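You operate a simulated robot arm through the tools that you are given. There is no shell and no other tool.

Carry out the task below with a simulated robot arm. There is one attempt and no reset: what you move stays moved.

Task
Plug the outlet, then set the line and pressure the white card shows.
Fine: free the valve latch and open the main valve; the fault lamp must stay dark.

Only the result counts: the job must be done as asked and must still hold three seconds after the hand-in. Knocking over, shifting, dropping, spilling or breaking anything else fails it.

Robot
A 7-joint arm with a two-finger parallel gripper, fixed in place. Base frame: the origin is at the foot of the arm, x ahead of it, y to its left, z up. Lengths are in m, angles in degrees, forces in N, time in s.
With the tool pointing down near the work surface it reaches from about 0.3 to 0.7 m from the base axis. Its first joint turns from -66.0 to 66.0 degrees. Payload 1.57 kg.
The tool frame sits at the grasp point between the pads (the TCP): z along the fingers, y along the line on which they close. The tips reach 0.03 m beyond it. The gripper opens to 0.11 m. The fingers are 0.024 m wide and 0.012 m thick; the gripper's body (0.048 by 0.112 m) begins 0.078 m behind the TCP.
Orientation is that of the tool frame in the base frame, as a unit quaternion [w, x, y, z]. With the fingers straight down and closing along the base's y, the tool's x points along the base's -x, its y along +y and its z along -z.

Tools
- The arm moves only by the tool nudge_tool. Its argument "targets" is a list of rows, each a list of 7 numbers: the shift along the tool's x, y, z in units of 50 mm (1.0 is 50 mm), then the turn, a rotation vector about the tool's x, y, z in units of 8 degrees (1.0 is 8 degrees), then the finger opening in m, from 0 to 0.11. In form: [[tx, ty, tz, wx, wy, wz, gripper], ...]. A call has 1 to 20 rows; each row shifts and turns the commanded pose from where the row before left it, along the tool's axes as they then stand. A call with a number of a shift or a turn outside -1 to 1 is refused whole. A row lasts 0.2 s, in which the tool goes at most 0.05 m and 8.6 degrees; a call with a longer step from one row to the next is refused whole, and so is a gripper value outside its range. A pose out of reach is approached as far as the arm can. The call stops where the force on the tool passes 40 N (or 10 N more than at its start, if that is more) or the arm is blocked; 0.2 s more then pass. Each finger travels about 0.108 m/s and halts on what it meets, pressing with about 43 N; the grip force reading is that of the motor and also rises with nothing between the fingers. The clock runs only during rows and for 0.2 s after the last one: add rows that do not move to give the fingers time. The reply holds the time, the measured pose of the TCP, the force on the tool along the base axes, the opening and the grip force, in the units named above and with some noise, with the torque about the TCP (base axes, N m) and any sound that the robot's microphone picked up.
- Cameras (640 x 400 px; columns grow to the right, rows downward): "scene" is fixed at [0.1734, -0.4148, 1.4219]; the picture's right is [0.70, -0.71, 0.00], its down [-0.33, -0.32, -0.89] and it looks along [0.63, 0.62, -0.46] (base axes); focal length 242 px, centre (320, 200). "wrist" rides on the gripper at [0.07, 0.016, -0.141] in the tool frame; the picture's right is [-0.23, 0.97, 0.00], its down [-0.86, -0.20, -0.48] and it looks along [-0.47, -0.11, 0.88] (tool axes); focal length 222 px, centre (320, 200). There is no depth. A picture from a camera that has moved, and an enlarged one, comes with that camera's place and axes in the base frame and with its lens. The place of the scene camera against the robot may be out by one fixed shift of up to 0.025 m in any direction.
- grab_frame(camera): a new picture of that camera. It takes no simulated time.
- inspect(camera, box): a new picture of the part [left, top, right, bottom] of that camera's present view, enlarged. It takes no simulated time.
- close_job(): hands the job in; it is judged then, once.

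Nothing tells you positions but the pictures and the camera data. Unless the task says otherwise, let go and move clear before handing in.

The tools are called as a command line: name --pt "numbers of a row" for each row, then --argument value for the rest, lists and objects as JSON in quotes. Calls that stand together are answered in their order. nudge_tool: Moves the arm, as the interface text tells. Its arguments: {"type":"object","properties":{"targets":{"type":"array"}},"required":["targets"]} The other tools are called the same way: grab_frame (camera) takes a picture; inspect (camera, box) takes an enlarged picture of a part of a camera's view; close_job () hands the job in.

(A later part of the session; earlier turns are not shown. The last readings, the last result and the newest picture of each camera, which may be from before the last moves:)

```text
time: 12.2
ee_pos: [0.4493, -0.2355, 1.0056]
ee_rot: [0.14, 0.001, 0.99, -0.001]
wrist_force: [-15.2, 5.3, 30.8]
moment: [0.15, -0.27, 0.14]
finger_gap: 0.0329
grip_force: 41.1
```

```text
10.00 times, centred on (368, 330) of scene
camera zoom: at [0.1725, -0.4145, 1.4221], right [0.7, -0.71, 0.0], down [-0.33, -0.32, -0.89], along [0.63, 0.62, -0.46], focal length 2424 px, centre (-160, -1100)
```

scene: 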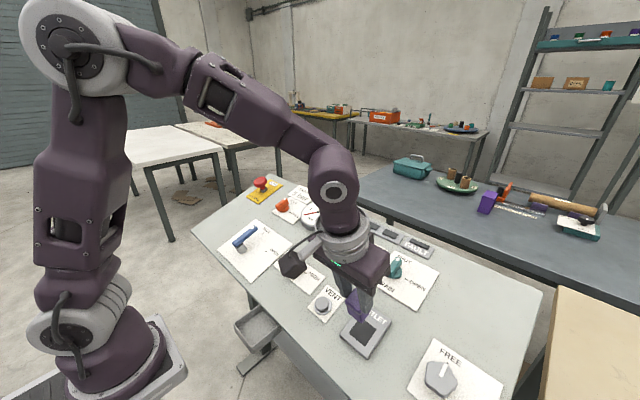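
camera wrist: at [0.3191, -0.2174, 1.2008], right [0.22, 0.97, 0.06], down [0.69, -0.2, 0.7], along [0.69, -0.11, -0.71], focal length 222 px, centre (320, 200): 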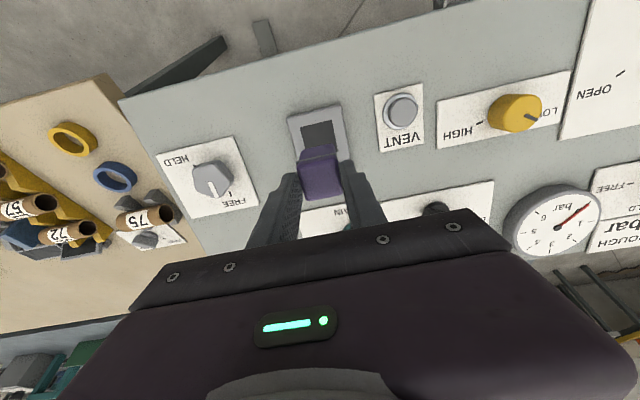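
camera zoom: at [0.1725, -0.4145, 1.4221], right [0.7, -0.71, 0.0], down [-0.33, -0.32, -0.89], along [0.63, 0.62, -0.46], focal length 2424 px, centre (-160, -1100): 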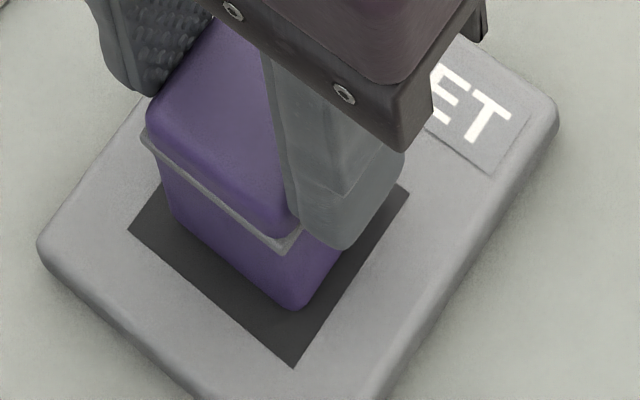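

The force reading shows contact at the far edge, and both views agree the plug sits about 3.5 mm too far upslope. I'll back off, shift toward the robot, and try again gently.

nudge_tool --pt "0 0 -0.14 0 0 0 0.02" --pt "0.07 0 0 0 0 0 0.02" --pt "0 0 0 0 0 0 0.02" --pt "0 0 0.06 0 0 0 0.02" --pt "0 0 0 0 0 0 0.02"

inspect --camera "wrist" --box '[280, 120, 360, 170]'

inspect --camera "scene" --box '[336, 310, 400, 350]'

```text
time: 13.4
ee_pos: [0.4429, -0.2359, 1.0088]
ee_rot: [0.139, 0.001, 0.99, -0.001]
wrist_force: [-0.2, -0.3, -0.7]
moment: [-0.01, 0.01, -0.01]
finger_gap: 0.0332
grip_force: 41.3
```

```text
8.00 times, centred on (320, 145) of wrist
camera zoom: at [0.3361, -0.218, 1.1241], right [0.22, 0.97, 0.06], down [0.69, -0.2, 0.7], along [0.69, -0.11, -0.72], focal length 1777 px, centre (320, 640)
```

zoom: 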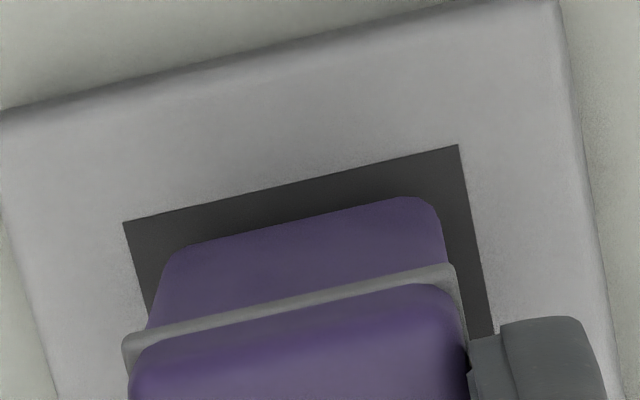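

```text
10.00 times, centred on (368, 330) of scene
camera zoom: at [0.1734, -0.4149, 1.4219], right [0.7, -0.71, 0.0], down [-0.33, -0.32, -0.89], along [0.63, 0.62, -0.46], focal length 2424 px, centre (-160, -1100)
```

zoom: 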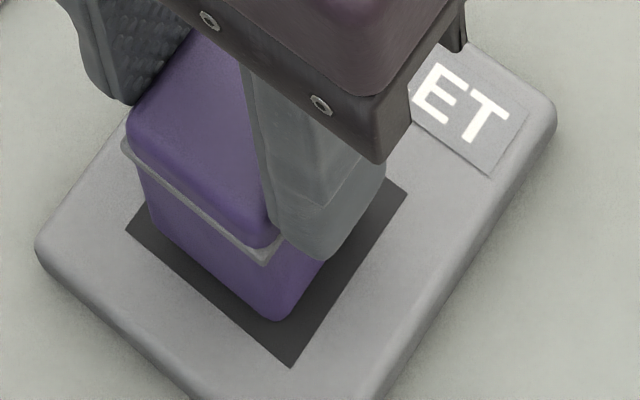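

The plug is now about 1.5 mm low of centre and 1.2 mm off in y. I'll fine-tune both and lower gently in small steps.

nudge_tool --pt "-0.032 -0.024 0 0 0 0 0.02" --pt "0 0 0.04 0 0 0 0.02" --pt "0 0 0.04 0 0 0 0.02" --pt "0 0 0.04 0 0 0 0.02" --pt "0 0 0.04 0 0 0 0.02"

inspect --camera "wrist" --box '[280, 120, 360, 170]'

inspect --camera "scene" --box '[336, 310, 400, 350]'

```text
time: 14.6
ee_pos: [0.4462, -0.2357, 1.0017]
ee_rot: [0.14, 0.0, 0.99, 0.0]
wrist_force: [-11.8, 12.3, 35.1]
moment: [0.34, -0.01, 0.15]
finger_gap: 0.0329
grip_force: 41.0
heard: snap
```

```text
8.00 times, centred on (320, 145) of wrist
camera zoom: at [0.3393, -0.2179, 1.1168], right [0.22, 0.97, 0.06], down [0.69, -0.2, 0.7], along [0.69, -0.11, -0.71], focal length 1777 px, centre (320, 640)
```

zoom: 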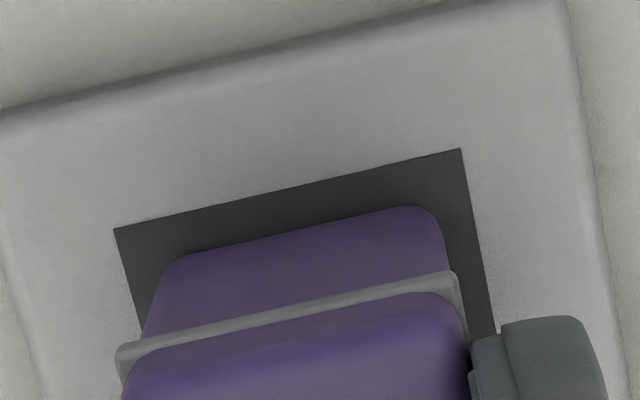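

```text
10.00 times, centred on (368, 330) of scene
camera zoom: at [0.1726, -0.4143, 1.4222], right [0.7, -0.71, 0.0], down [-0.33, -0.32, -0.89], along [0.63, 0.62, -0.46], focal length 2424 px, centre (-160, -1100)
```

zoom: 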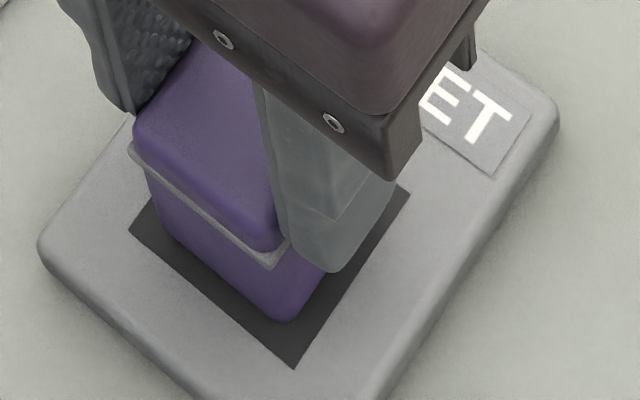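

I heard a snap and the contact force rose. I'll look closely at the plug, the outlet edges and the lamps before doing anything else.

grab_frame --camera "scene"

inspect --camera "scene" --box '[336, 200, 464, 280]'

inspect --camera "scene" --box '[348, 325, 380, 345]'

inspect --camera "wrist" --box '[290, 130, 346, 165]'

grab_frame --camera "wrist"

```text
taken
```

scene: 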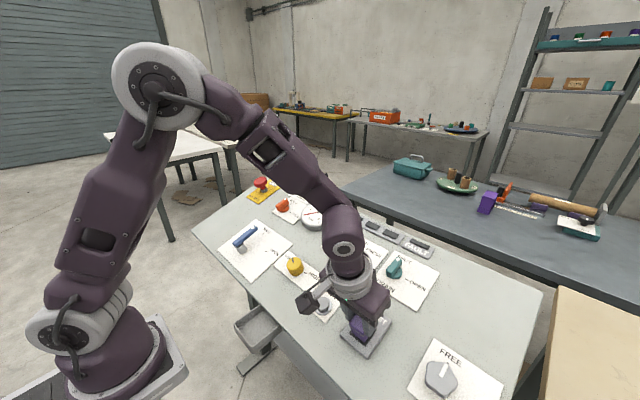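

```text
5.00 times, centred on (400, 240) of scene
camera zoom: at [0.1726, -0.4143, 1.4222], right [0.7, -0.71, 0.0], down [-0.33, -0.32, -0.89], along [0.63, 0.62, -0.46], focal length 1212 px, centre (-80, 0)
```

zoom: 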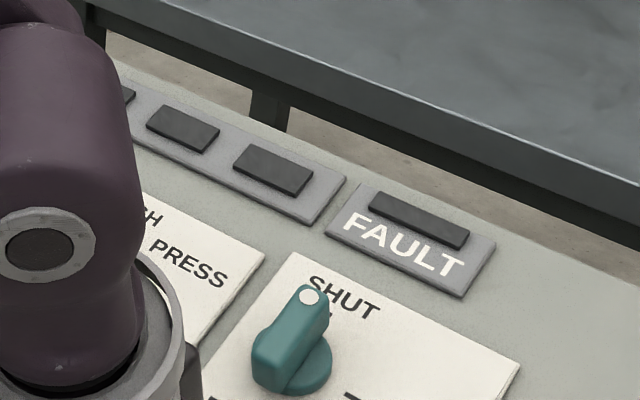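

```text
16.00 times, centred on (364, 335) of scene
camera zoom: at [0.1726, -0.4143, 1.4222], right [0.7, -0.71, 0.0], down [-0.33, -0.32, -0.89], along [0.63, 0.62, -0.46], focal length 3879 px, centre (-384, -1960)
```

zoom: 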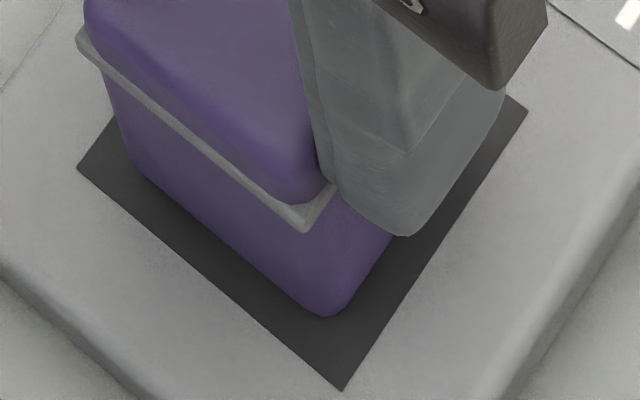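

```text
11.43 times, centred on (318, 148) of wrist
camera zoom: at [0.3393, -0.2179, 1.1168], right [0.22, 0.97, 0.06], down [0.69, -0.2, 0.7], along [0.69, -0.11, -0.71], focal length 2538 px, centre (343, 800)
```

zoom: 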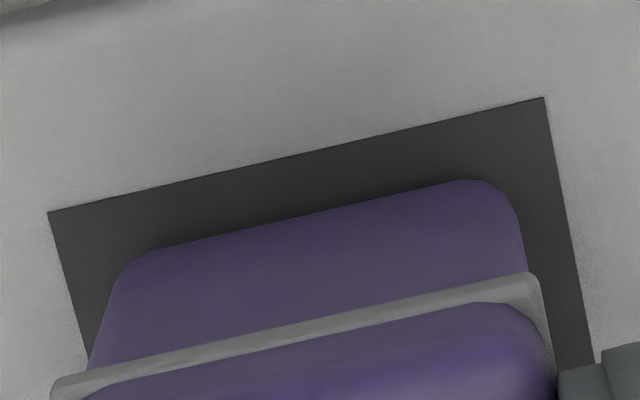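

```text
taken
camera wrist: at [0.3393, -0.2179, 1.1168], right [0.22, 0.97, 0.06], down [0.69, -0.2, 0.7], along [0.69, -0.11, -0.71], focal length 222 px, centre (320, 200)
```

wrist: 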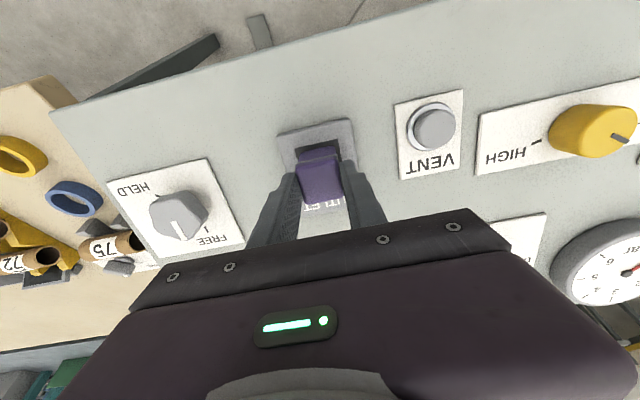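

The plug looks seated squarely on the socket and the fault lamp is dark. I'll ease the pressure off by 1 mm at a time and watch the force to see whether the plug is retained.

nudge_tool --pt "0 0 -0.02 0 0 0 0.02" --pt "0 0 0 0 0 0 0.02"

inspect --camera "wrist" --box '[290, 130, 346, 165]'

```text
time: 15.2
ee_pos: [0.4459, -0.2362, 1.0001]
ee_rot: [0.138, 0.001, 0.99, 0.0]
wrist_force: [-0.5, 0.3, -1.1]
moment: [0.02, 0.0, 0.04]
finger_gap: 0.0329
grip_force: 41.3
heard: snap
```

```text
11.43 times, centred on (318, 148) of wrist
camera zoom: at [0.3388, -0.219, 1.1172], right [0.22, 0.97, 0.06], down [0.69, -0.2, 0.69], along [0.69, -0.11, -0.72], focal length 2538 px, centre (343, 800)
```

zoom: 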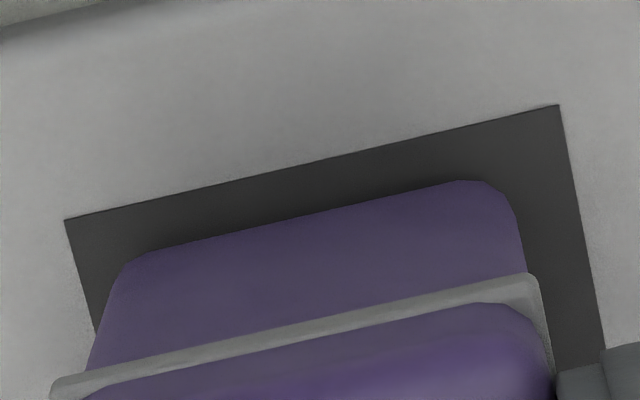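

The force has dropped to zero and I heard a second snap, so the plug may have come free again. I'll lift clear a little and inspect the socket and the plug bottom before trying again.

nudge_tool --pt "0 0 -0.3 0 0 0 0.02" --pt "0 0 -0.7 0 0 0 0.02" --pt "0.5 0 -0.8 0 0 0 0.02" --pt "0 0 0 0 0 0 0.02"

inspect --camera "wrist" --box '[260, 90, 380, 165]'

inspect --camera "scene" --box '[336, 310, 400, 350]'

grab_frame --camera "scene"

```text
time: 16.2
ee_pos: [0.3954, -0.2402, 1.0837]
ee_rot: [0.138, 0.0, 0.99, 0.0]
wrist_force: [0.2, 0.1, -0.6]
moment: [0.01, -0.02, 0.0]
finger_gap: 0.033
grip_force: 41.0
```

```text
5.33 times, centred on (320, 128) of wrist
camera zoom: at [0.2875, -0.2227, 1.1997], right [0.22, 0.97, 0.06], down [0.69, -0.2, 0.7], along [0.69, -0.11, -0.72], focal length 1185 px, centre (320, 587)
```

zoom: 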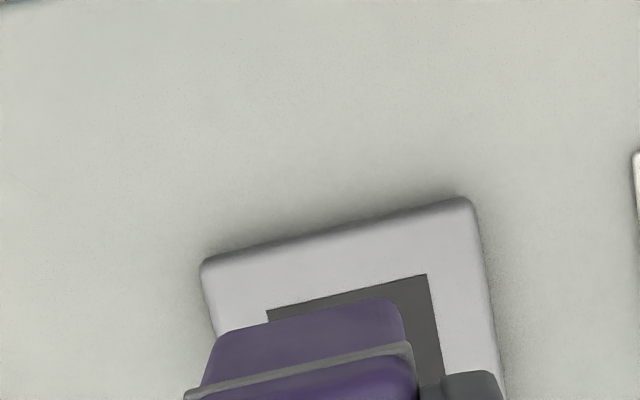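

```text
10.00 times, centred on (368, 330) of scene
camera zoom: at [0.1734, -0.4148, 1.4219], right [0.7, -0.71, 0.0], down [-0.33, -0.32, -0.89], along [0.63, 0.62, -0.46], focal length 2424 px, centre (-160, -1100)
```

zoom: 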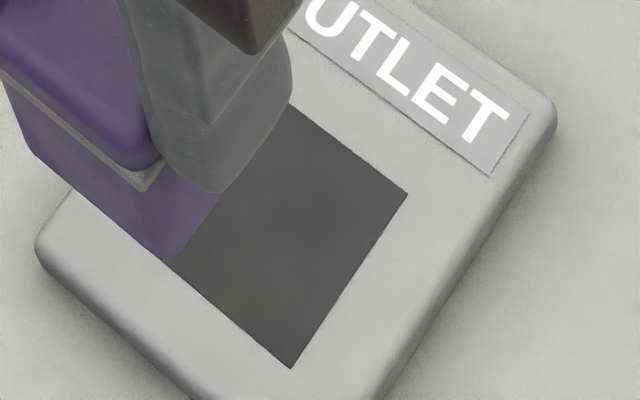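

```text
taken
```

scene: 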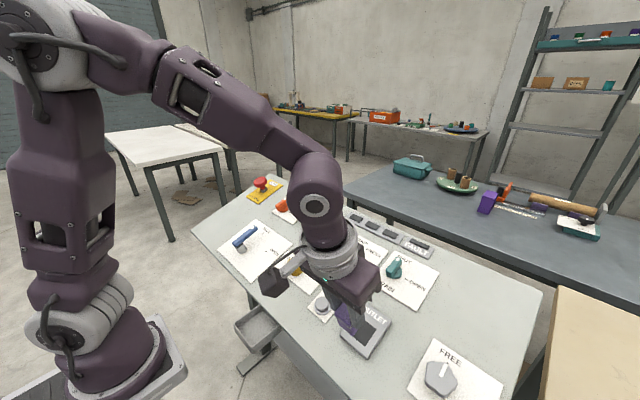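

The dark square looks like a solid seat and the plug sits squarely over it. I'll return to just above the seat and check alignment before pressing again in 1 mm steps.

nudge_tool --pt "-0.5 0 0.8 0 0 0 0.02" --pt "0 0 0.5 0 0 0 0.02" --pt "0 0 0.38 0 0 0 0.02" --pt "0 0 0 0 0 0 0.02"

inspect --camera "wrist" --box '[280, 120, 360, 170]'

inspect --camera "scene" --box '[336, 310, 400, 350]'

```text
time: 17.2
ee_pos: [0.4442, -0.2375, 1.0076]
ee_rot: [0.139, 0.0, 0.99, 0.001]
wrist_force: [0.1, 0.8, -0.4]
moment: [-0.01, 0.02, 0.02]
finger_gap: 0.0329
grip_force: 41.1
```

```text
8.00 times, centred on (320, 145) of wrist
camera zoom: at [0.3356, -0.2206, 1.1235], right [0.22, 0.97, 0.06], down [0.69, -0.2, 0.7], along [0.69, -0.11, -0.72], focal length 1777 px, centre (320, 640)
```

zoom: 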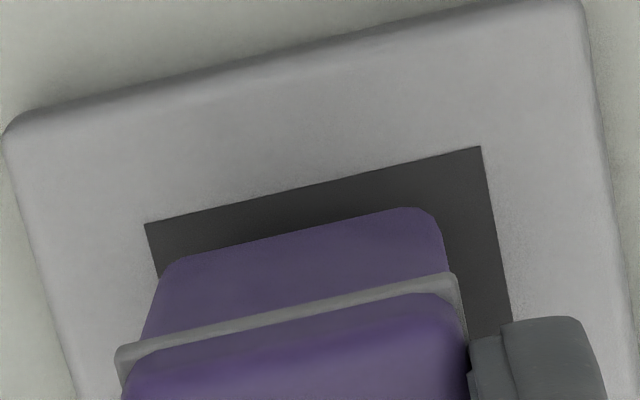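

```text
10.00 times, centred on (368, 330) of scene
camera zoom: at [0.1734, -0.4149, 1.4219], right [0.7, -0.71, 0.0], down [-0.33, -0.32, -0.89], along [0.63, 0.62, -0.46], focal length 2424 px, centre (-160, -1100)
```

zoom: 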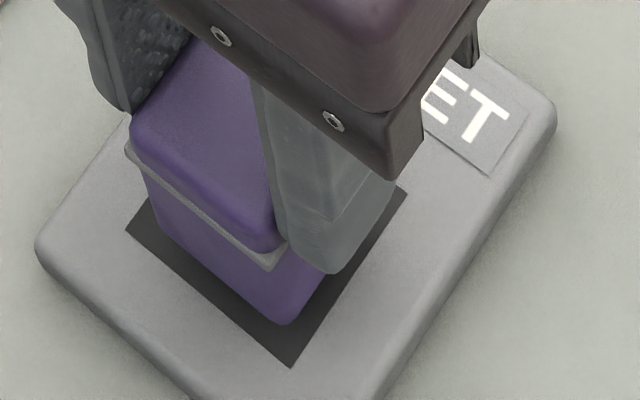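

The arm is now about 2 mm off centre in both directions. I'll correct that and come down 5 mm, then look at the force.

nudge_tool --pt "-0.046 0.038 0 0 0 0 0.02" --pt "0 0 0.06 0 0 0 0.02" --pt "0 0 0.04 0 0 0 0.02" --pt "0 0 0 0 0 0 0.02"

inspect --camera "wrist" --box '[280, 120, 360, 170]'

inspect --camera "scene" --box '[336, 310, 400, 350]'

```text
time: 18.2
ee_pos: [0.4484, -0.2334, 1.0037]
ee_rot: [0.139, 0.001, 0.99, 0.0]
wrist_force: [0.3, 0.1, -1.6]
moment: [0.0, -0.01, 0.01]
finger_gap: 0.0327
grip_force: 41.2
```

```text
8.00 times, centred on (320, 145) of wrist
camera zoom: at [0.3402, -0.2164, 1.12], right [0.22, 0.97, 0.06], down [0.69, -0.2, 0.7], along [0.69, -0.11, -0.72], focal length 1777 px, centre (320, 640)
```

zoom: 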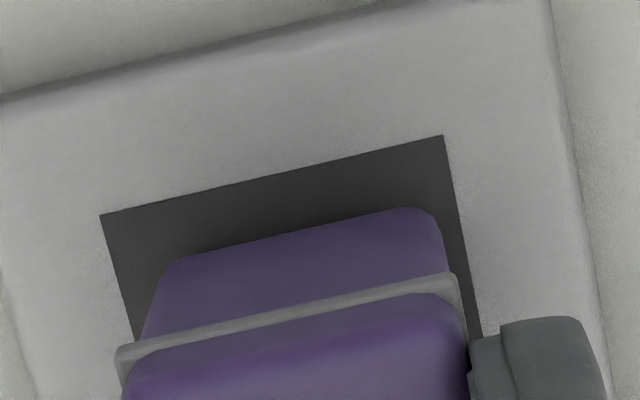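

```text
10.00 times, centred on (368, 330) of scene
camera zoom: at [0.1734, -0.4149, 1.4219], right [0.7, -0.71, 0.0], down [-0.33, -0.32, -0.89], along [0.63, 0.62, -0.46], focal length 2424 px, centre (-160, -1100)
```

zoom: 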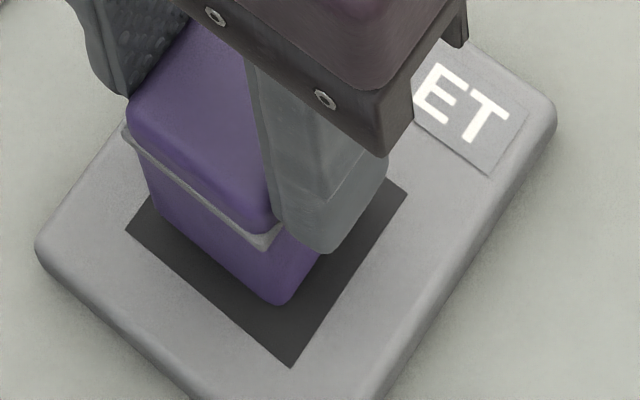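

The arm lands 1–2 mm off each command, so I'll correct within the same call as the press. Moving +1.1 mm in x and -2.4 mm in y, I'll press down in 1 mm steps and listen for the snap.

nudge_tool --pt "0.022 -0.046 0 0 0 0 0.02" --pt "0 0 0.02 0 0 0 0.02" --pt "0 0 0.02 0 0 0 0.02" --pt "0 0 0.02 0 0 0 0.02" --pt "0 0 0 0 0 0 0.02"

inspect --camera "wrist" --box '[280, 120, 360, 170]'

inspect --camera "scene" --box '[336, 310, 400, 350]'

```text
time: 19.4
ee_pos: [0.4475, -0.2348, 1.0004]
ee_rot: [0.138, -0.001, 0.99, 0.001]
wrist_force: [-20.9, 11.4, 29.3]
moment: [0.3, 0.35, 0.13]
finger_gap: 0.033
grip_force: 41.2
heard: snap
```

```text
8.00 times, centred on (320, 145) of wrist
camera zoom: at [0.34, -0.2182, 1.1166], right [0.22, 0.97, 0.06], down [0.69, -0.2, 0.7], along [0.69, -0.11, -0.72], focal length 1777 px, centre (320, 640)
```

zoom: 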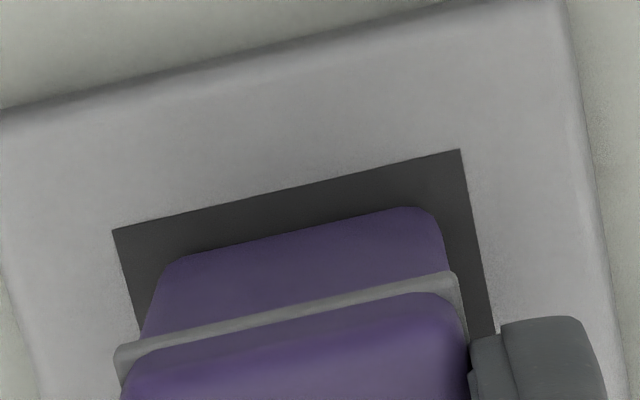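

```text
10.00 times, centred on (368, 330) of scene
camera zoom: at [0.1724, -0.4143, 1.4222], right [0.7, -0.71, 0.0], down [-0.33, -0.32, -0.89], along [0.63, 0.62, -0.46], focal length 2424 px, centre (-160, -1100)
```

zoom: 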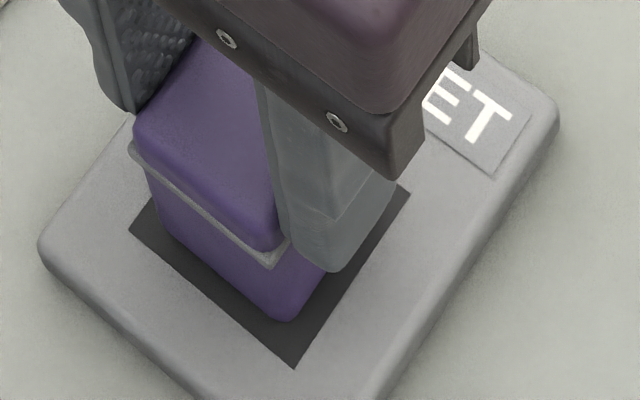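

The snap returned with the plug in the same centred pose as before, so that is the seat. I'll open the fingers now with a slight downward bias and no lifting.

nudge_tool --pt "0 0 0.01 0 0 0 0.06" --pt "0 0 0 0 0 0 0.06" --pt "0 0 0 0 0 0 0.06"

inspect --camera "wrist" --box '[256, 110, 384, 190]'

inspect --camera "scene" --box '[336, 310, 400, 350]'

```text
time: 20.2
ee_pos: [0.4488, -0.2369, 0.9999]
ee_rot: [0.139, 0.0, 0.99, 0.0]
wrist_force: [0.1, 0.2, -0.3]
moment: [0.03, 0.02, -0.05]
finger_gap: 0.06
grip_force: 0.0
```

```text
5.00 times, centred on (320, 150) of wrist
camera zoom: at [0.3421, -0.2193, 1.1149], right [0.22, 0.97, 0.06], down [0.69, -0.2, 0.7], along [0.69, -0.11, -0.72], focal length 1111 px, centre (320, 450)
```

zoom: 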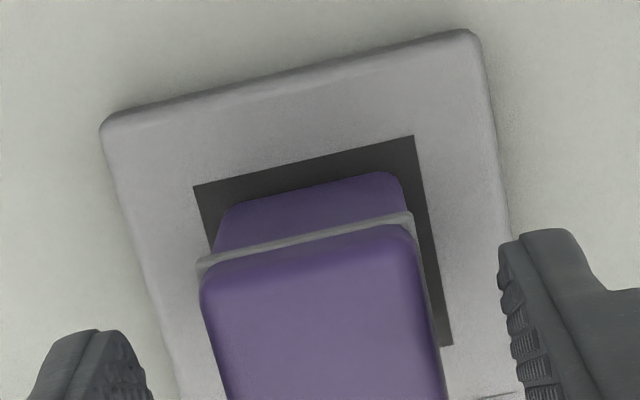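

```text
10.00 times, centred on (368, 330) of scene
camera zoom: at [0.1734, -0.4149, 1.4219], right [0.7, -0.71, 0.0], down [-0.33, -0.32, -0.89], along [0.63, 0.62, -0.46], focal length 2424 px, centre (-160, -1100)
```

zoom: 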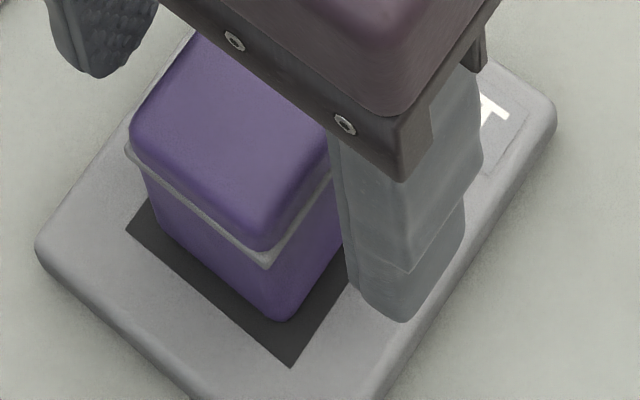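

The plug stayed on its seat after release. I'll back straight off, then take a high view of the line selector and other controls.

nudge_tool --pt "0 0 -0.5 0 0 0 0.06" --pt "0 0 -1 0 0 0 0.06" --pt "0 0 -1 0 0 0 0.06" --pt "0 0 -1 0 0 0 0.06" --pt "0 0 0 0 0 0 0.06"

grab_frame --camera "wrist"

inspect --camera "scene" --box '[320, 290, 416, 350]'

inspect --camera "scene" --box '[310, 200, 438, 280]'

```text
time: 21.4
ee_pos: [0.3983, -0.2358, 1.1713]
ee_rot: [0.139, 0.0, 0.99, 0.0]
wrist_force: [-0.8, -0.4, -0.1]
moment: [0.02, 0.0, 0.02]
finger_gap: 0.0599
grip_force: 0.1
```

```text
taken
camera wrist: at [0.2911, -0.2188, 1.2872], right [0.22, 0.97, 0.06], down [0.69, -0.2, 0.7], along [0.69, -0.11, -0.72], focal length 222 px, centre (320, 200)
```

wrist: 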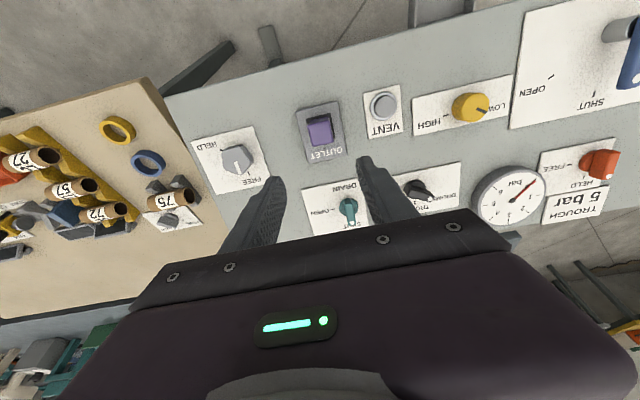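

```text
6.67 times, centred on (368, 320) of scene
camera zoom: at [0.1734, -0.4148, 1.4219], right [0.7, -0.71, 0.0], down [-0.33, -0.32, -0.89], along [0.63, 0.62, -0.46], focal length 1616 px, centre (0, -600)
```

zoom: 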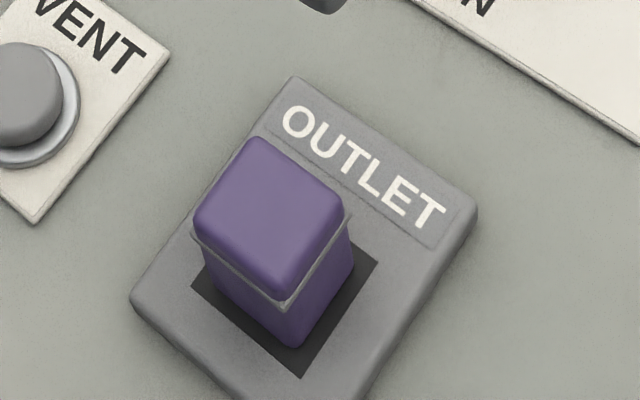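

```text
5.00 times, centred on (374, 240) of scene
camera zoom: at [0.1734, -0.4148, 1.4219], right [0.7, -0.71, 0.0], down [-0.33, -0.32, -0.89], along [0.63, 0.62, -0.46], focal length 1212 px, centre (50, 0)
```

zoom: 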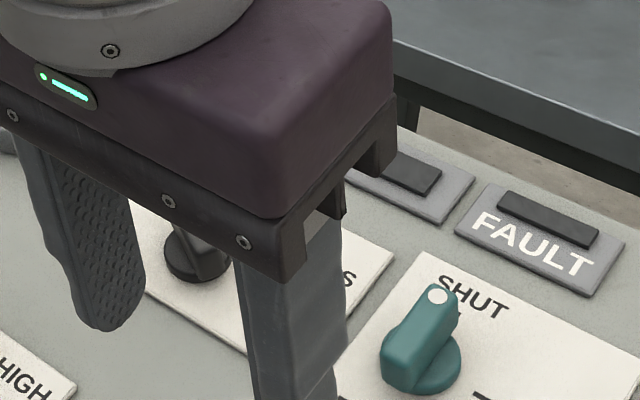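

The plug is standing on its seat with the outlet undisturbed. Next I'll move over the black line selector for a clear view.

nudge_tool --pt "-0.6 0.46 0.2 0 0 0 0.06" --pt "-0.6 0.46 0.2 0 0 0 0.06" --pt "-0.6 0.46 0.2 0 0 0 0.06" --pt "-0.6 0.46 0.2 0 0 0 0.06" --pt "-0.6 0.46 0.2 0 0 0 0.06" --pt "0 0 0 0 0 0 0.06"

grab_frame --camera "wrist"

inspect --camera "wrist" --box '[256, 100, 384, 180]'

inspect --camera "scene" --box '[310, 210, 406, 270]'

```text
time: 22.8
ee_pos: [0.5582, -0.1214, 1.1615]
ee_rot: [0.139, 0.0, 0.99, 0.0]
wrist_force: [-0.1, 0.4, -1.1]
moment: [0.03, -0.01, 0.03]
finger_gap: 0.06
grip_force: 0.1
```

```text
taken
camera wrist: at [0.4512, -0.1041, 1.2778], right [0.22, 0.97, 0.06], down [0.69, -0.2, 0.7], along [0.69, -0.11, -0.72], focal length 222 px, centre (320, 200)
```

wrist: 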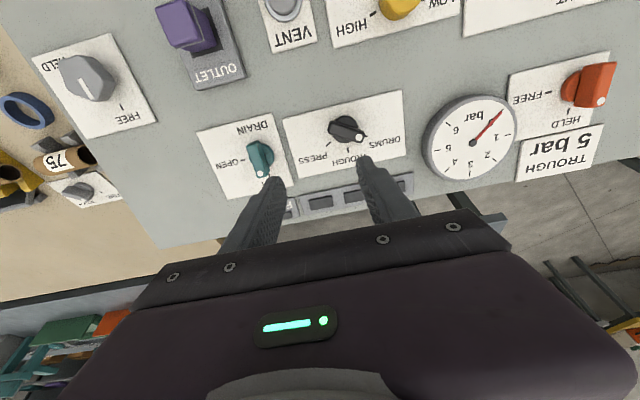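

```text
5.00 times, centred on (320, 140) of wrist
camera zoom: at [0.4512, -0.1041, 1.2778], right [0.22, 0.97, 0.06], down [0.69, -0.2, 0.7], along [0.69, -0.11, -0.72], focal length 1111 px, centre (320, 500)
```

zoom: 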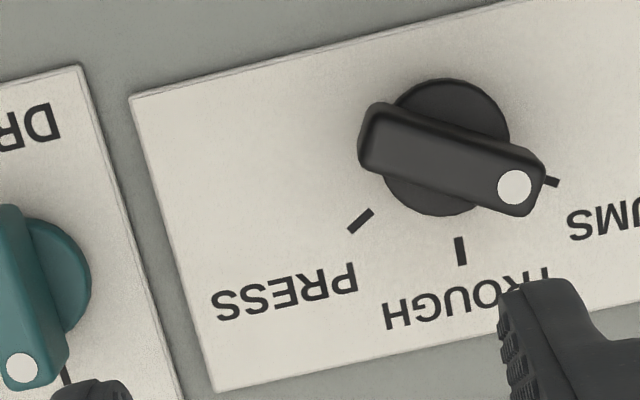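

```text
6.67 times, centred on (358, 240) of scene
camera zoom: at [0.1734, -0.4148, 1.4219], right [0.7, -0.71, 0.0], down [-0.33, -0.32, -0.89], along [0.63, 0.62, -0.46], focal length 1616 px, centre (67, -67)
```

zoom: 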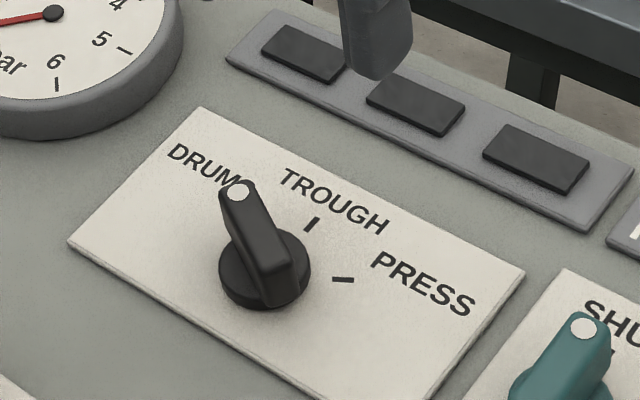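

The selector has a bar handle pointing at DRUMS, about 55° from TROUGH, and TROUGH lies straight upslope. I'll centre the tool over its axis, yaw to line the fingers up with the bar, and look again.

nudge_tool --pt "-0.03 0.37 0.6 0 0 0 0.06" --pt "-0.03 0.37 0.6 0 0 0 0.06" --pt "0 0 0.3 0 0 -0.96 0.06" --pt "0 0 0.3 0 0 -0.96 0.06" --pt "0 0 0 0 0 -0.96 0.06" --pt "0 0 0 0 0 -0.96 0.06" --pt "0 0 0 0 0 -0.96 0.06" --pt "0 0 0 0 0 -0.96 0.06" --pt "0 0 0 0 0 -0.96 0.06" --pt "0 0 0 0 0 0 0.06"

grab_frame --camera "wrist"

inspect --camera "wrist" --box '[256, 110, 384, 190]'

grab_frame --camera "scene"

```text
time: 25.0
ee_pos: [0.5843, -0.0854, 1.0769]
ee_rot: [0.123, -0.448, 0.883, -0.063]
wrist_force: [0.0, -0.6, -0.2]
moment: [0.02, 0.03, 0.0]
finger_gap: 0.0598
grip_force: 0.2
```

```text
taken
camera wrist: at [0.4918, -0.1307, 1.1968], right [-0.63, 0.76, -0.18], down [0.51, 0.57, 0.64], along [0.59, 0.31, -0.74], focal length 222 px, centre (320, 200)
```

wrist: 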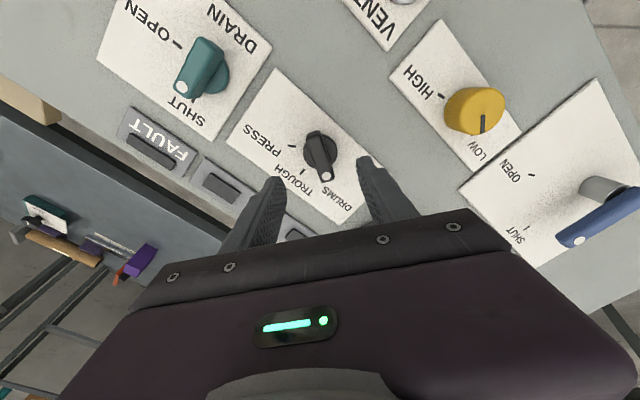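

```text
5.00 times, centred on (320, 150) of wrist
camera zoom: at [0.4918, -0.1307, 1.1968], right [-0.63, 0.76, -0.18], down [0.51, 0.57, 0.64], along [0.59, 0.31, -0.74], focal length 1111 px, centre (320, 450)
```

zoom: 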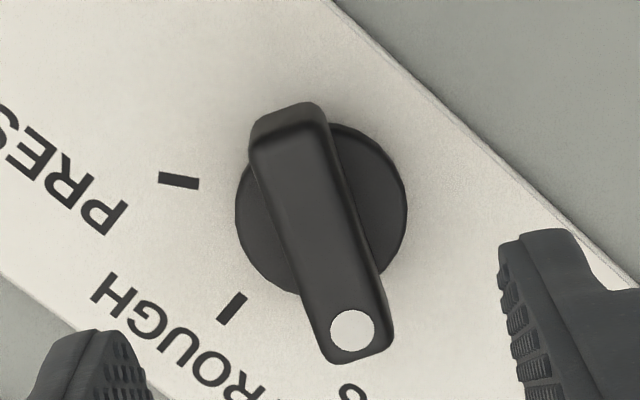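

```text
taken
```

scene: 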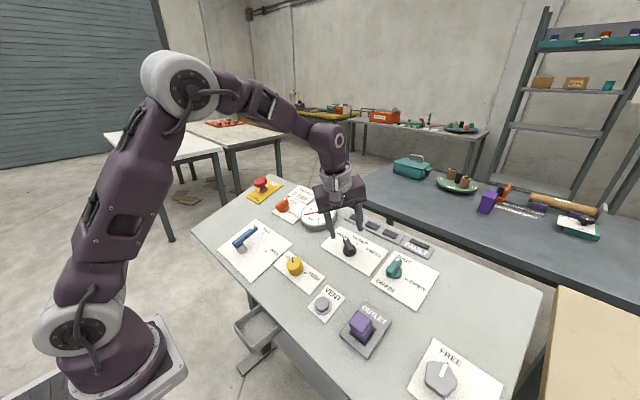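

The fingers are nearly lined up with the bar. I'll add a 4° yaw correction, lower 65 mm to straddle the handle, and check before closing.

nudge_tool --pt "-0.03 -0.02 0 0 0 -0.5 0.05" --pt "0 0 0.5 0 0 0 0.05" --pt "0 0 0.4 0 0 0 0.05" --pt "0 0 0.4 0 0 0 0.05" --pt "0 0 0 0 0 0 0.05"

inspect --camera "wrist" --box '[240, 110, 400, 210]'

inspect --camera "scene" --box '[310, 210, 406, 270]'

```text
time: 26.2
ee_pos: [0.6048, -0.0839, 1.015]
ee_rot: [0.122, -0.478, 0.867, -0.067]
wrist_force: [1.0, 0.9, 0.2]
moment: [-0.02, 0.01, 0.02]
finger_gap: 0.05
grip_force: 0.0
```

```text
4.00 times, centred on (320, 160) of wrist
camera zoom: at [0.5152, -0.133, 1.1363], right [-0.68, 0.71, -0.19], down [0.47, 0.62, 0.63], along [0.57, 0.34, -0.75], focal length 888 px, centre (320, 360)
```

zoom: 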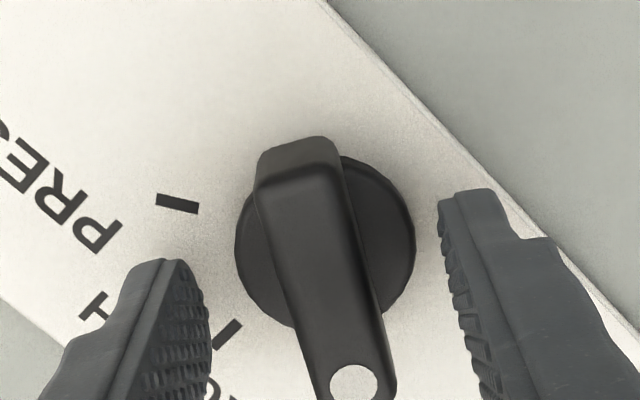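

```text
6.67 times, centred on (358, 240) of scene
camera zoom: at [0.1734, -0.4148, 1.4219], right [0.7, -0.71, 0.0], down [-0.33, -0.32, -0.89], along [0.63, 0.62, -0.46], focal length 1616 px, centre (67, -67)
```

zoom: 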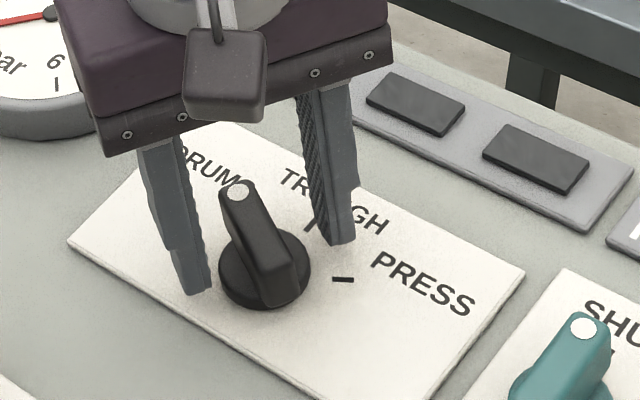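

The bar sits centred between the fingers, with the tips about 5 mm below its top. I'll lower 7 mm more and close on it.

nudge_tool --pt "0 0 0.14 0 0 0 0.05" --pt "0 0 0 0 0 0 0.03" --pt "0 0 0 0 0 0 0.01" --pt "0 0 0 0 0 0 0.01" --pt "0 0 0 0 0 0 0.01"

inspect --camera "wrist" --box '[240, 110, 400, 210]'

inspect --camera "scene" --box '[310, 210, 406, 270]'

```text
time: 27.4
ee_pos: [0.604, -0.082, 1.008]
ee_rot: [0.12, -0.479, 0.867, -0.065]
wrist_force: [-21.4, 11.1, -7.4]
moment: [0.19, 0.38, -0.04]
finger_gap: 0.0376
grip_force: 44.1
```

```text
4.00 times, centred on (320, 160) of wrist
camera zoom: at [0.5164, -0.1323, 1.1294], right [-0.68, 0.71, -0.19], down [0.47, 0.62, 0.63], along [0.57, 0.34, -0.75], focal length 888 px, centre (320, 360)
```

zoom: 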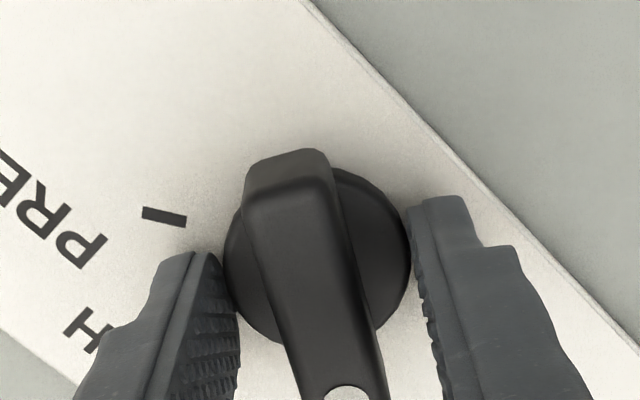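

```text
6.67 times, centred on (358, 240) of scene
camera zoom: at [0.1729, -0.4145, 1.422], right [0.7, -0.71, 0.0], down [-0.33, -0.32, -0.89], along [0.63, 0.62, -0.46], focal length 1616 px, centre (67, -67)
```

zoom: 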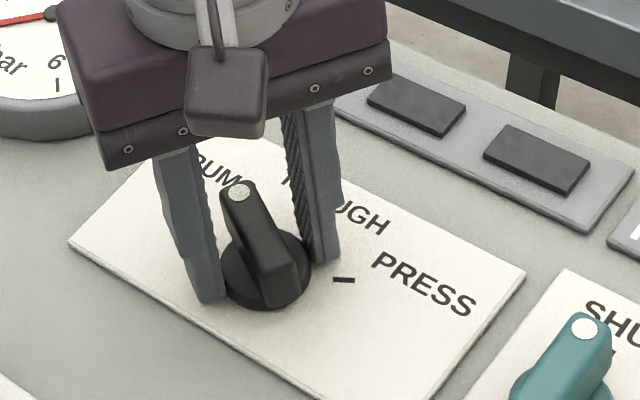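

The fingers met the base disc (38 mm) instead of the bar, so they are too low. I'll open, raise 4 mm, and close on the bar itself.

nudge_tool --pt "0 0 0 0 0 0 0.05" --pt "0 0 -0.08 0 0 0 0.05" --pt "0 0 0 0 0 0 0.05"

inspect --camera "wrist" --box '[240, 110, 400, 210]'

inspect --camera "scene" --box '[326, 230, 374, 260]'

```text
time: 28.2
ee_pos: [0.6057, -0.0838, 1.0124]
ee_rot: [0.122, -0.478, 0.867, -0.067]
wrist_force: [-0.3, 0.4, -0.3]
moment: [-0.02, 0.0, 0.04]
finger_gap: 0.0499
grip_force: 0.2
```

```text
4.00 times, centred on (320, 160) of wrist
camera zoom: at [0.5165, -0.1335, 1.1334], right [-0.68, 0.71, -0.19], down [0.47, 0.62, 0.63], along [0.57, 0.34, -0.75], focal length 888 px, centre (320, 360)
```

zoom: 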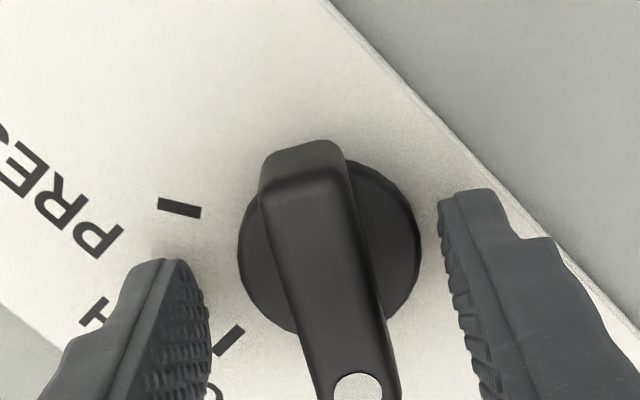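

```text
13.33 times, centred on (350, 245) of scene
camera zoom: at [0.1734, -0.4149, 1.4219], right [0.7, -0.71, 0.0], down [-0.33, -0.32, -0.89], along [0.63, 0.62, -0.46], focal length 3232 px, centre (-80, -400)
```

zoom: 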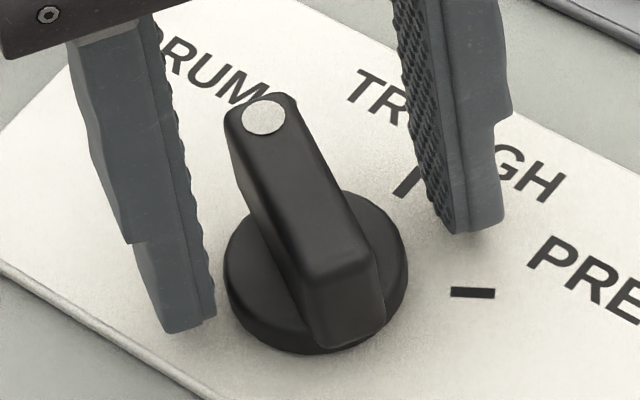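

The tips are now slightly above the disc and still beside the bar. I'll close here.

nudge_tool --pt "0.0 0.02 -0.02 0 0 0 0.04" --pt "0 0 0 0 0 0 0.02" --pt "0 0 0 0 0 0 0.005" --pt "0 0 0 0 0 0 0.005"

inspect --camera "wrist" --box '[240, 110, 400, 210]'

inspect --camera "scene" --box '[326, 230, 374, 260]'

```text
time: 29.2
ee_pos: [0.6034, -0.0827, 1.0125]
ee_rot: [0.122, -0.479, 0.867, -0.067]
wrist_force: [-8.5, 5.6, -4.4]
moment: [0.16, 0.22, -0.02]
finger_gap: 0.0375
grip_force: 43.4
```

```text
4.00 times, centred on (320, 160) of wrist
camera zoom: at [0.5145, -0.1325, 1.1333], right [-0.68, 0.71, -0.19], down [0.47, 0.62, 0.63], along [0.57, 0.34, -0.75], focal length 888 px, centre (320, 360)
```

zoom: 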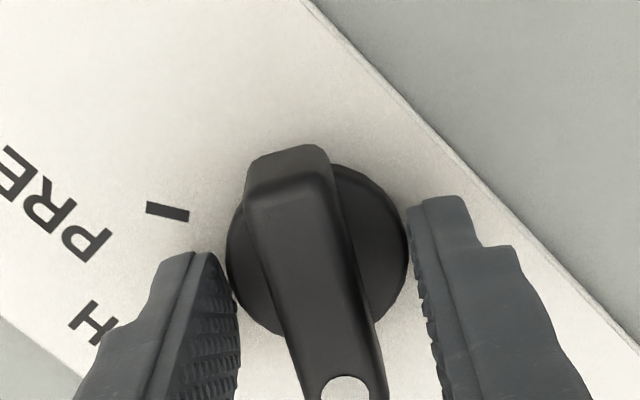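

```text
13.33 times, centred on (350, 245) of scene
camera zoom: at [0.1732, -0.4147, 1.4219], right [0.7, -0.71, 0.0], down [-0.33, -0.32, -0.89], along [0.63, 0.62, -0.46], focal length 3232 px, centre (-80, -400)
```

zoom: 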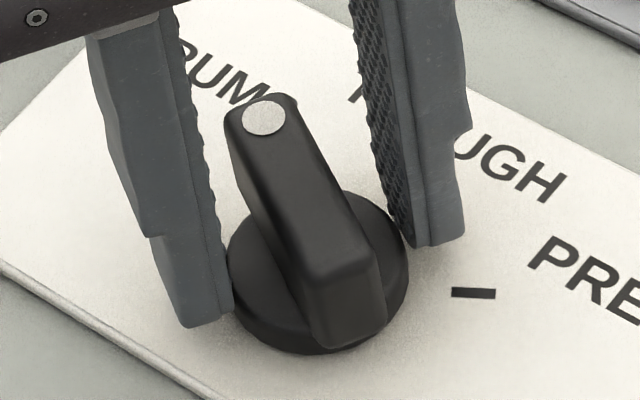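

It closed on the disc again, so the bar rises less above the disc than I judged. I'll zoom in to see where the tips sit on the knob.

inspect --camera "scene" --box '[338, 236, 362, 251]'

inspect --camera "wrist" --box '[290, 140, 354, 180]'

inspect --camera "scene" --box '[338, 246, 362, 261]'

```text
16.00 times, centred on (350, 244) of scene
camera zoom: at [0.1732, -0.4147, 1.4219], right [0.7, -0.71, 0.0], down [-0.33, -0.32, -0.89], along [0.63, 0.62, -0.46], focal length 3879 px, centre (-160, -496)
```

zoom: 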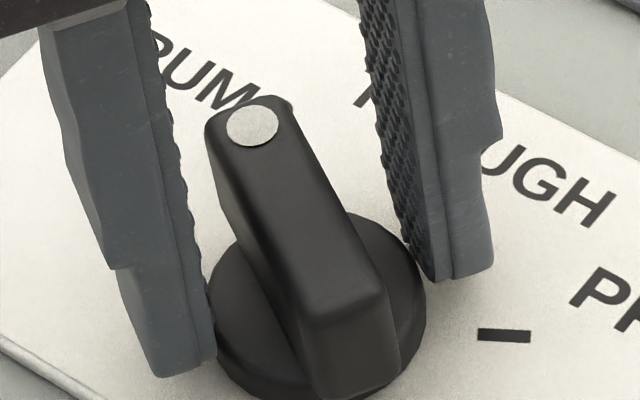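

```text
10.00 times, centred on (322, 160) of wrist
camera zoom: at [0.5145, -0.1325, 1.1333], right [-0.68, 0.71, -0.19], down [0.47, 0.62, 0.63], along [0.57, 0.34, -0.75], focal length 2221 px, centre (300, 600)
```

zoom: 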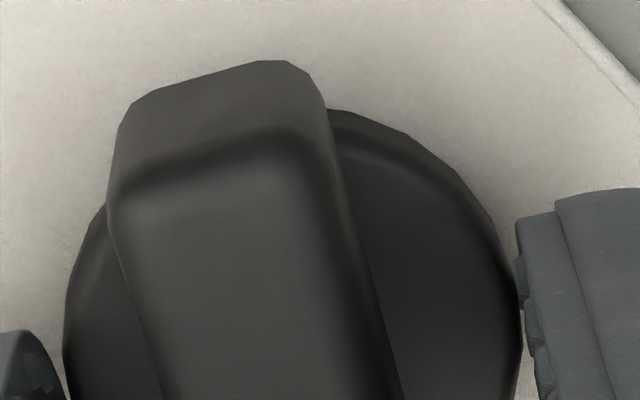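

```text
16.00 times, centred on (350, 254) of scene
camera zoom: at [0.1732, -0.4147, 1.4219], right [0.7, -0.71, 0.0], down [-0.33, -0.32, -0.89], along [0.63, 0.62, -0.46], focal length 3879 px, centre (-160, -656)
```

zoom: 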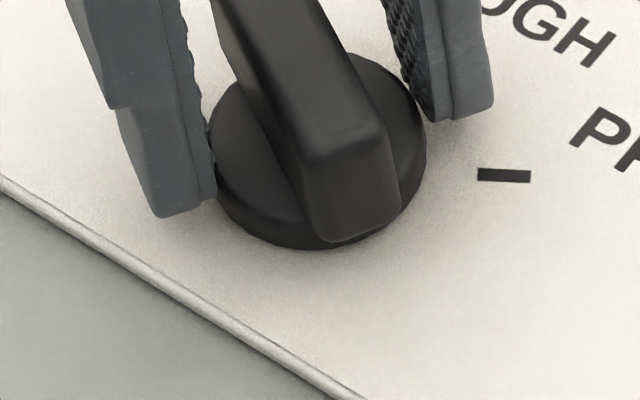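

The tips are actually almost down at the panel, so the panel is steeper here, about 20°, and the bar top is some 22 mm above the tips. I'll open, raise 10 mm, add 4° of tilt, and centre on the axis.

nudge_tool --pt "0 0 0 0 0 0 0.05" --pt "0 0 -0.22 0 0 0 0.05" --pt "0.04 0 0 0.42 -0.27 0 0.05" --pt "0 0 0 0 0 0 0.05"

inspect --camera "wrist" --box '[240, 110, 400, 210]'

inspect --camera "scene" --box '[330, 230, 370, 255]'

```text
time: 30.2
ee_pos: [0.5992, -0.0847, 1.0239]
ee_rot: [0.152, -0.475, 0.863, -0.083]
wrist_force: [-0.1, 0.2, 0.4]
moment: [-0.01, 0.0, 0.02]
finger_gap: 0.0501
grip_force: 0.0
```

```text
4.00 times, centred on (320, 160) of wrist
camera zoom: at [0.502, -0.1348, 1.138], right [-0.66, 0.71, -0.24], down [0.42, 0.62, 0.66], along [0.62, 0.34, -0.71], focal length 888 px, centre (320, 360)
```

zoom: 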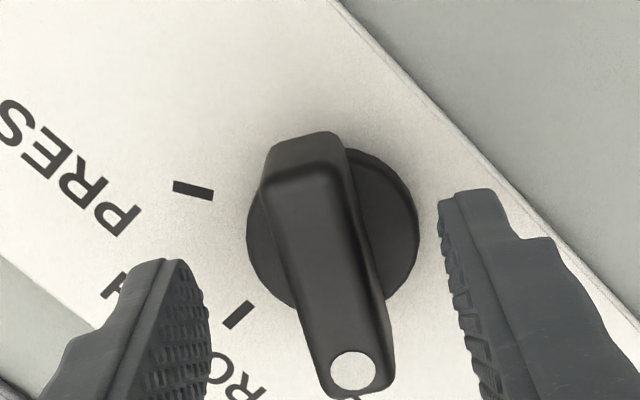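

```text
16.00 times, centred on (350, 242) of scene
camera zoom: at [0.1734, -0.4149, 1.4219], right [0.7, -0.71, 0.0], down [-0.33, -0.32, -0.89], along [0.63, 0.62, -0.46], focal length 3879 px, centre (-160, -480)
```

zoom: 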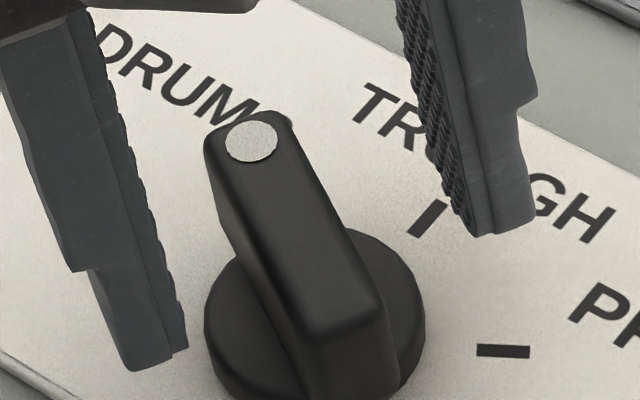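

The tips are now above the disc and beside the bar. I'll close on the bar.

nudge_tool --pt "0.02 0 0.02 0 0 0 0.04" --pt "0 0 0 0 0 0 0.02" --pt "0 0 0 0 0 0 0.005" --pt "0 0 0 0 0 0 0.005"

inspect --camera "wrist" --box '[240, 110, 400, 210]'

inspect --camera "scene" --box '[330, 230, 370, 255]'

```text
time: 31.2
ee_pos: [0.5989, -0.085, 1.0212]
ee_rot: [0.15, -0.476, 0.862, -0.081]
wrist_force: [-21.6, 15.9, -0.1]
moment: [0.61, 0.97, 0.24]
finger_gap: 0.0162
grip_force: 31.4
```

```text
4.00 times, centred on (320, 160) of wrist
camera zoom: at [0.5008, -0.1346, 1.1363], right [-0.66, 0.71, -0.24], down [0.43, 0.62, 0.66], along [0.62, 0.34, -0.71], focal length 888 px, centre (320, 360)
```

zoom: 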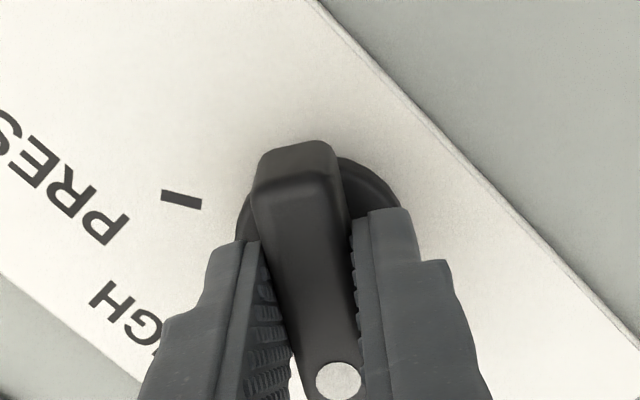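

```text
16.00 times, centred on (350, 242) of scene
camera zoom: at [0.1728, -0.4144, 1.4221], right [0.7, -0.71, 0.0], down [-0.33, -0.32, -0.89], along [0.63, 0.62, -0.46], focal length 3879 px, centre (-160, -480)
```

zoom: 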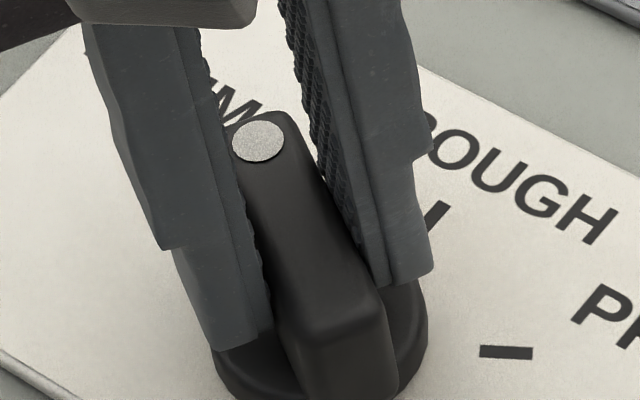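

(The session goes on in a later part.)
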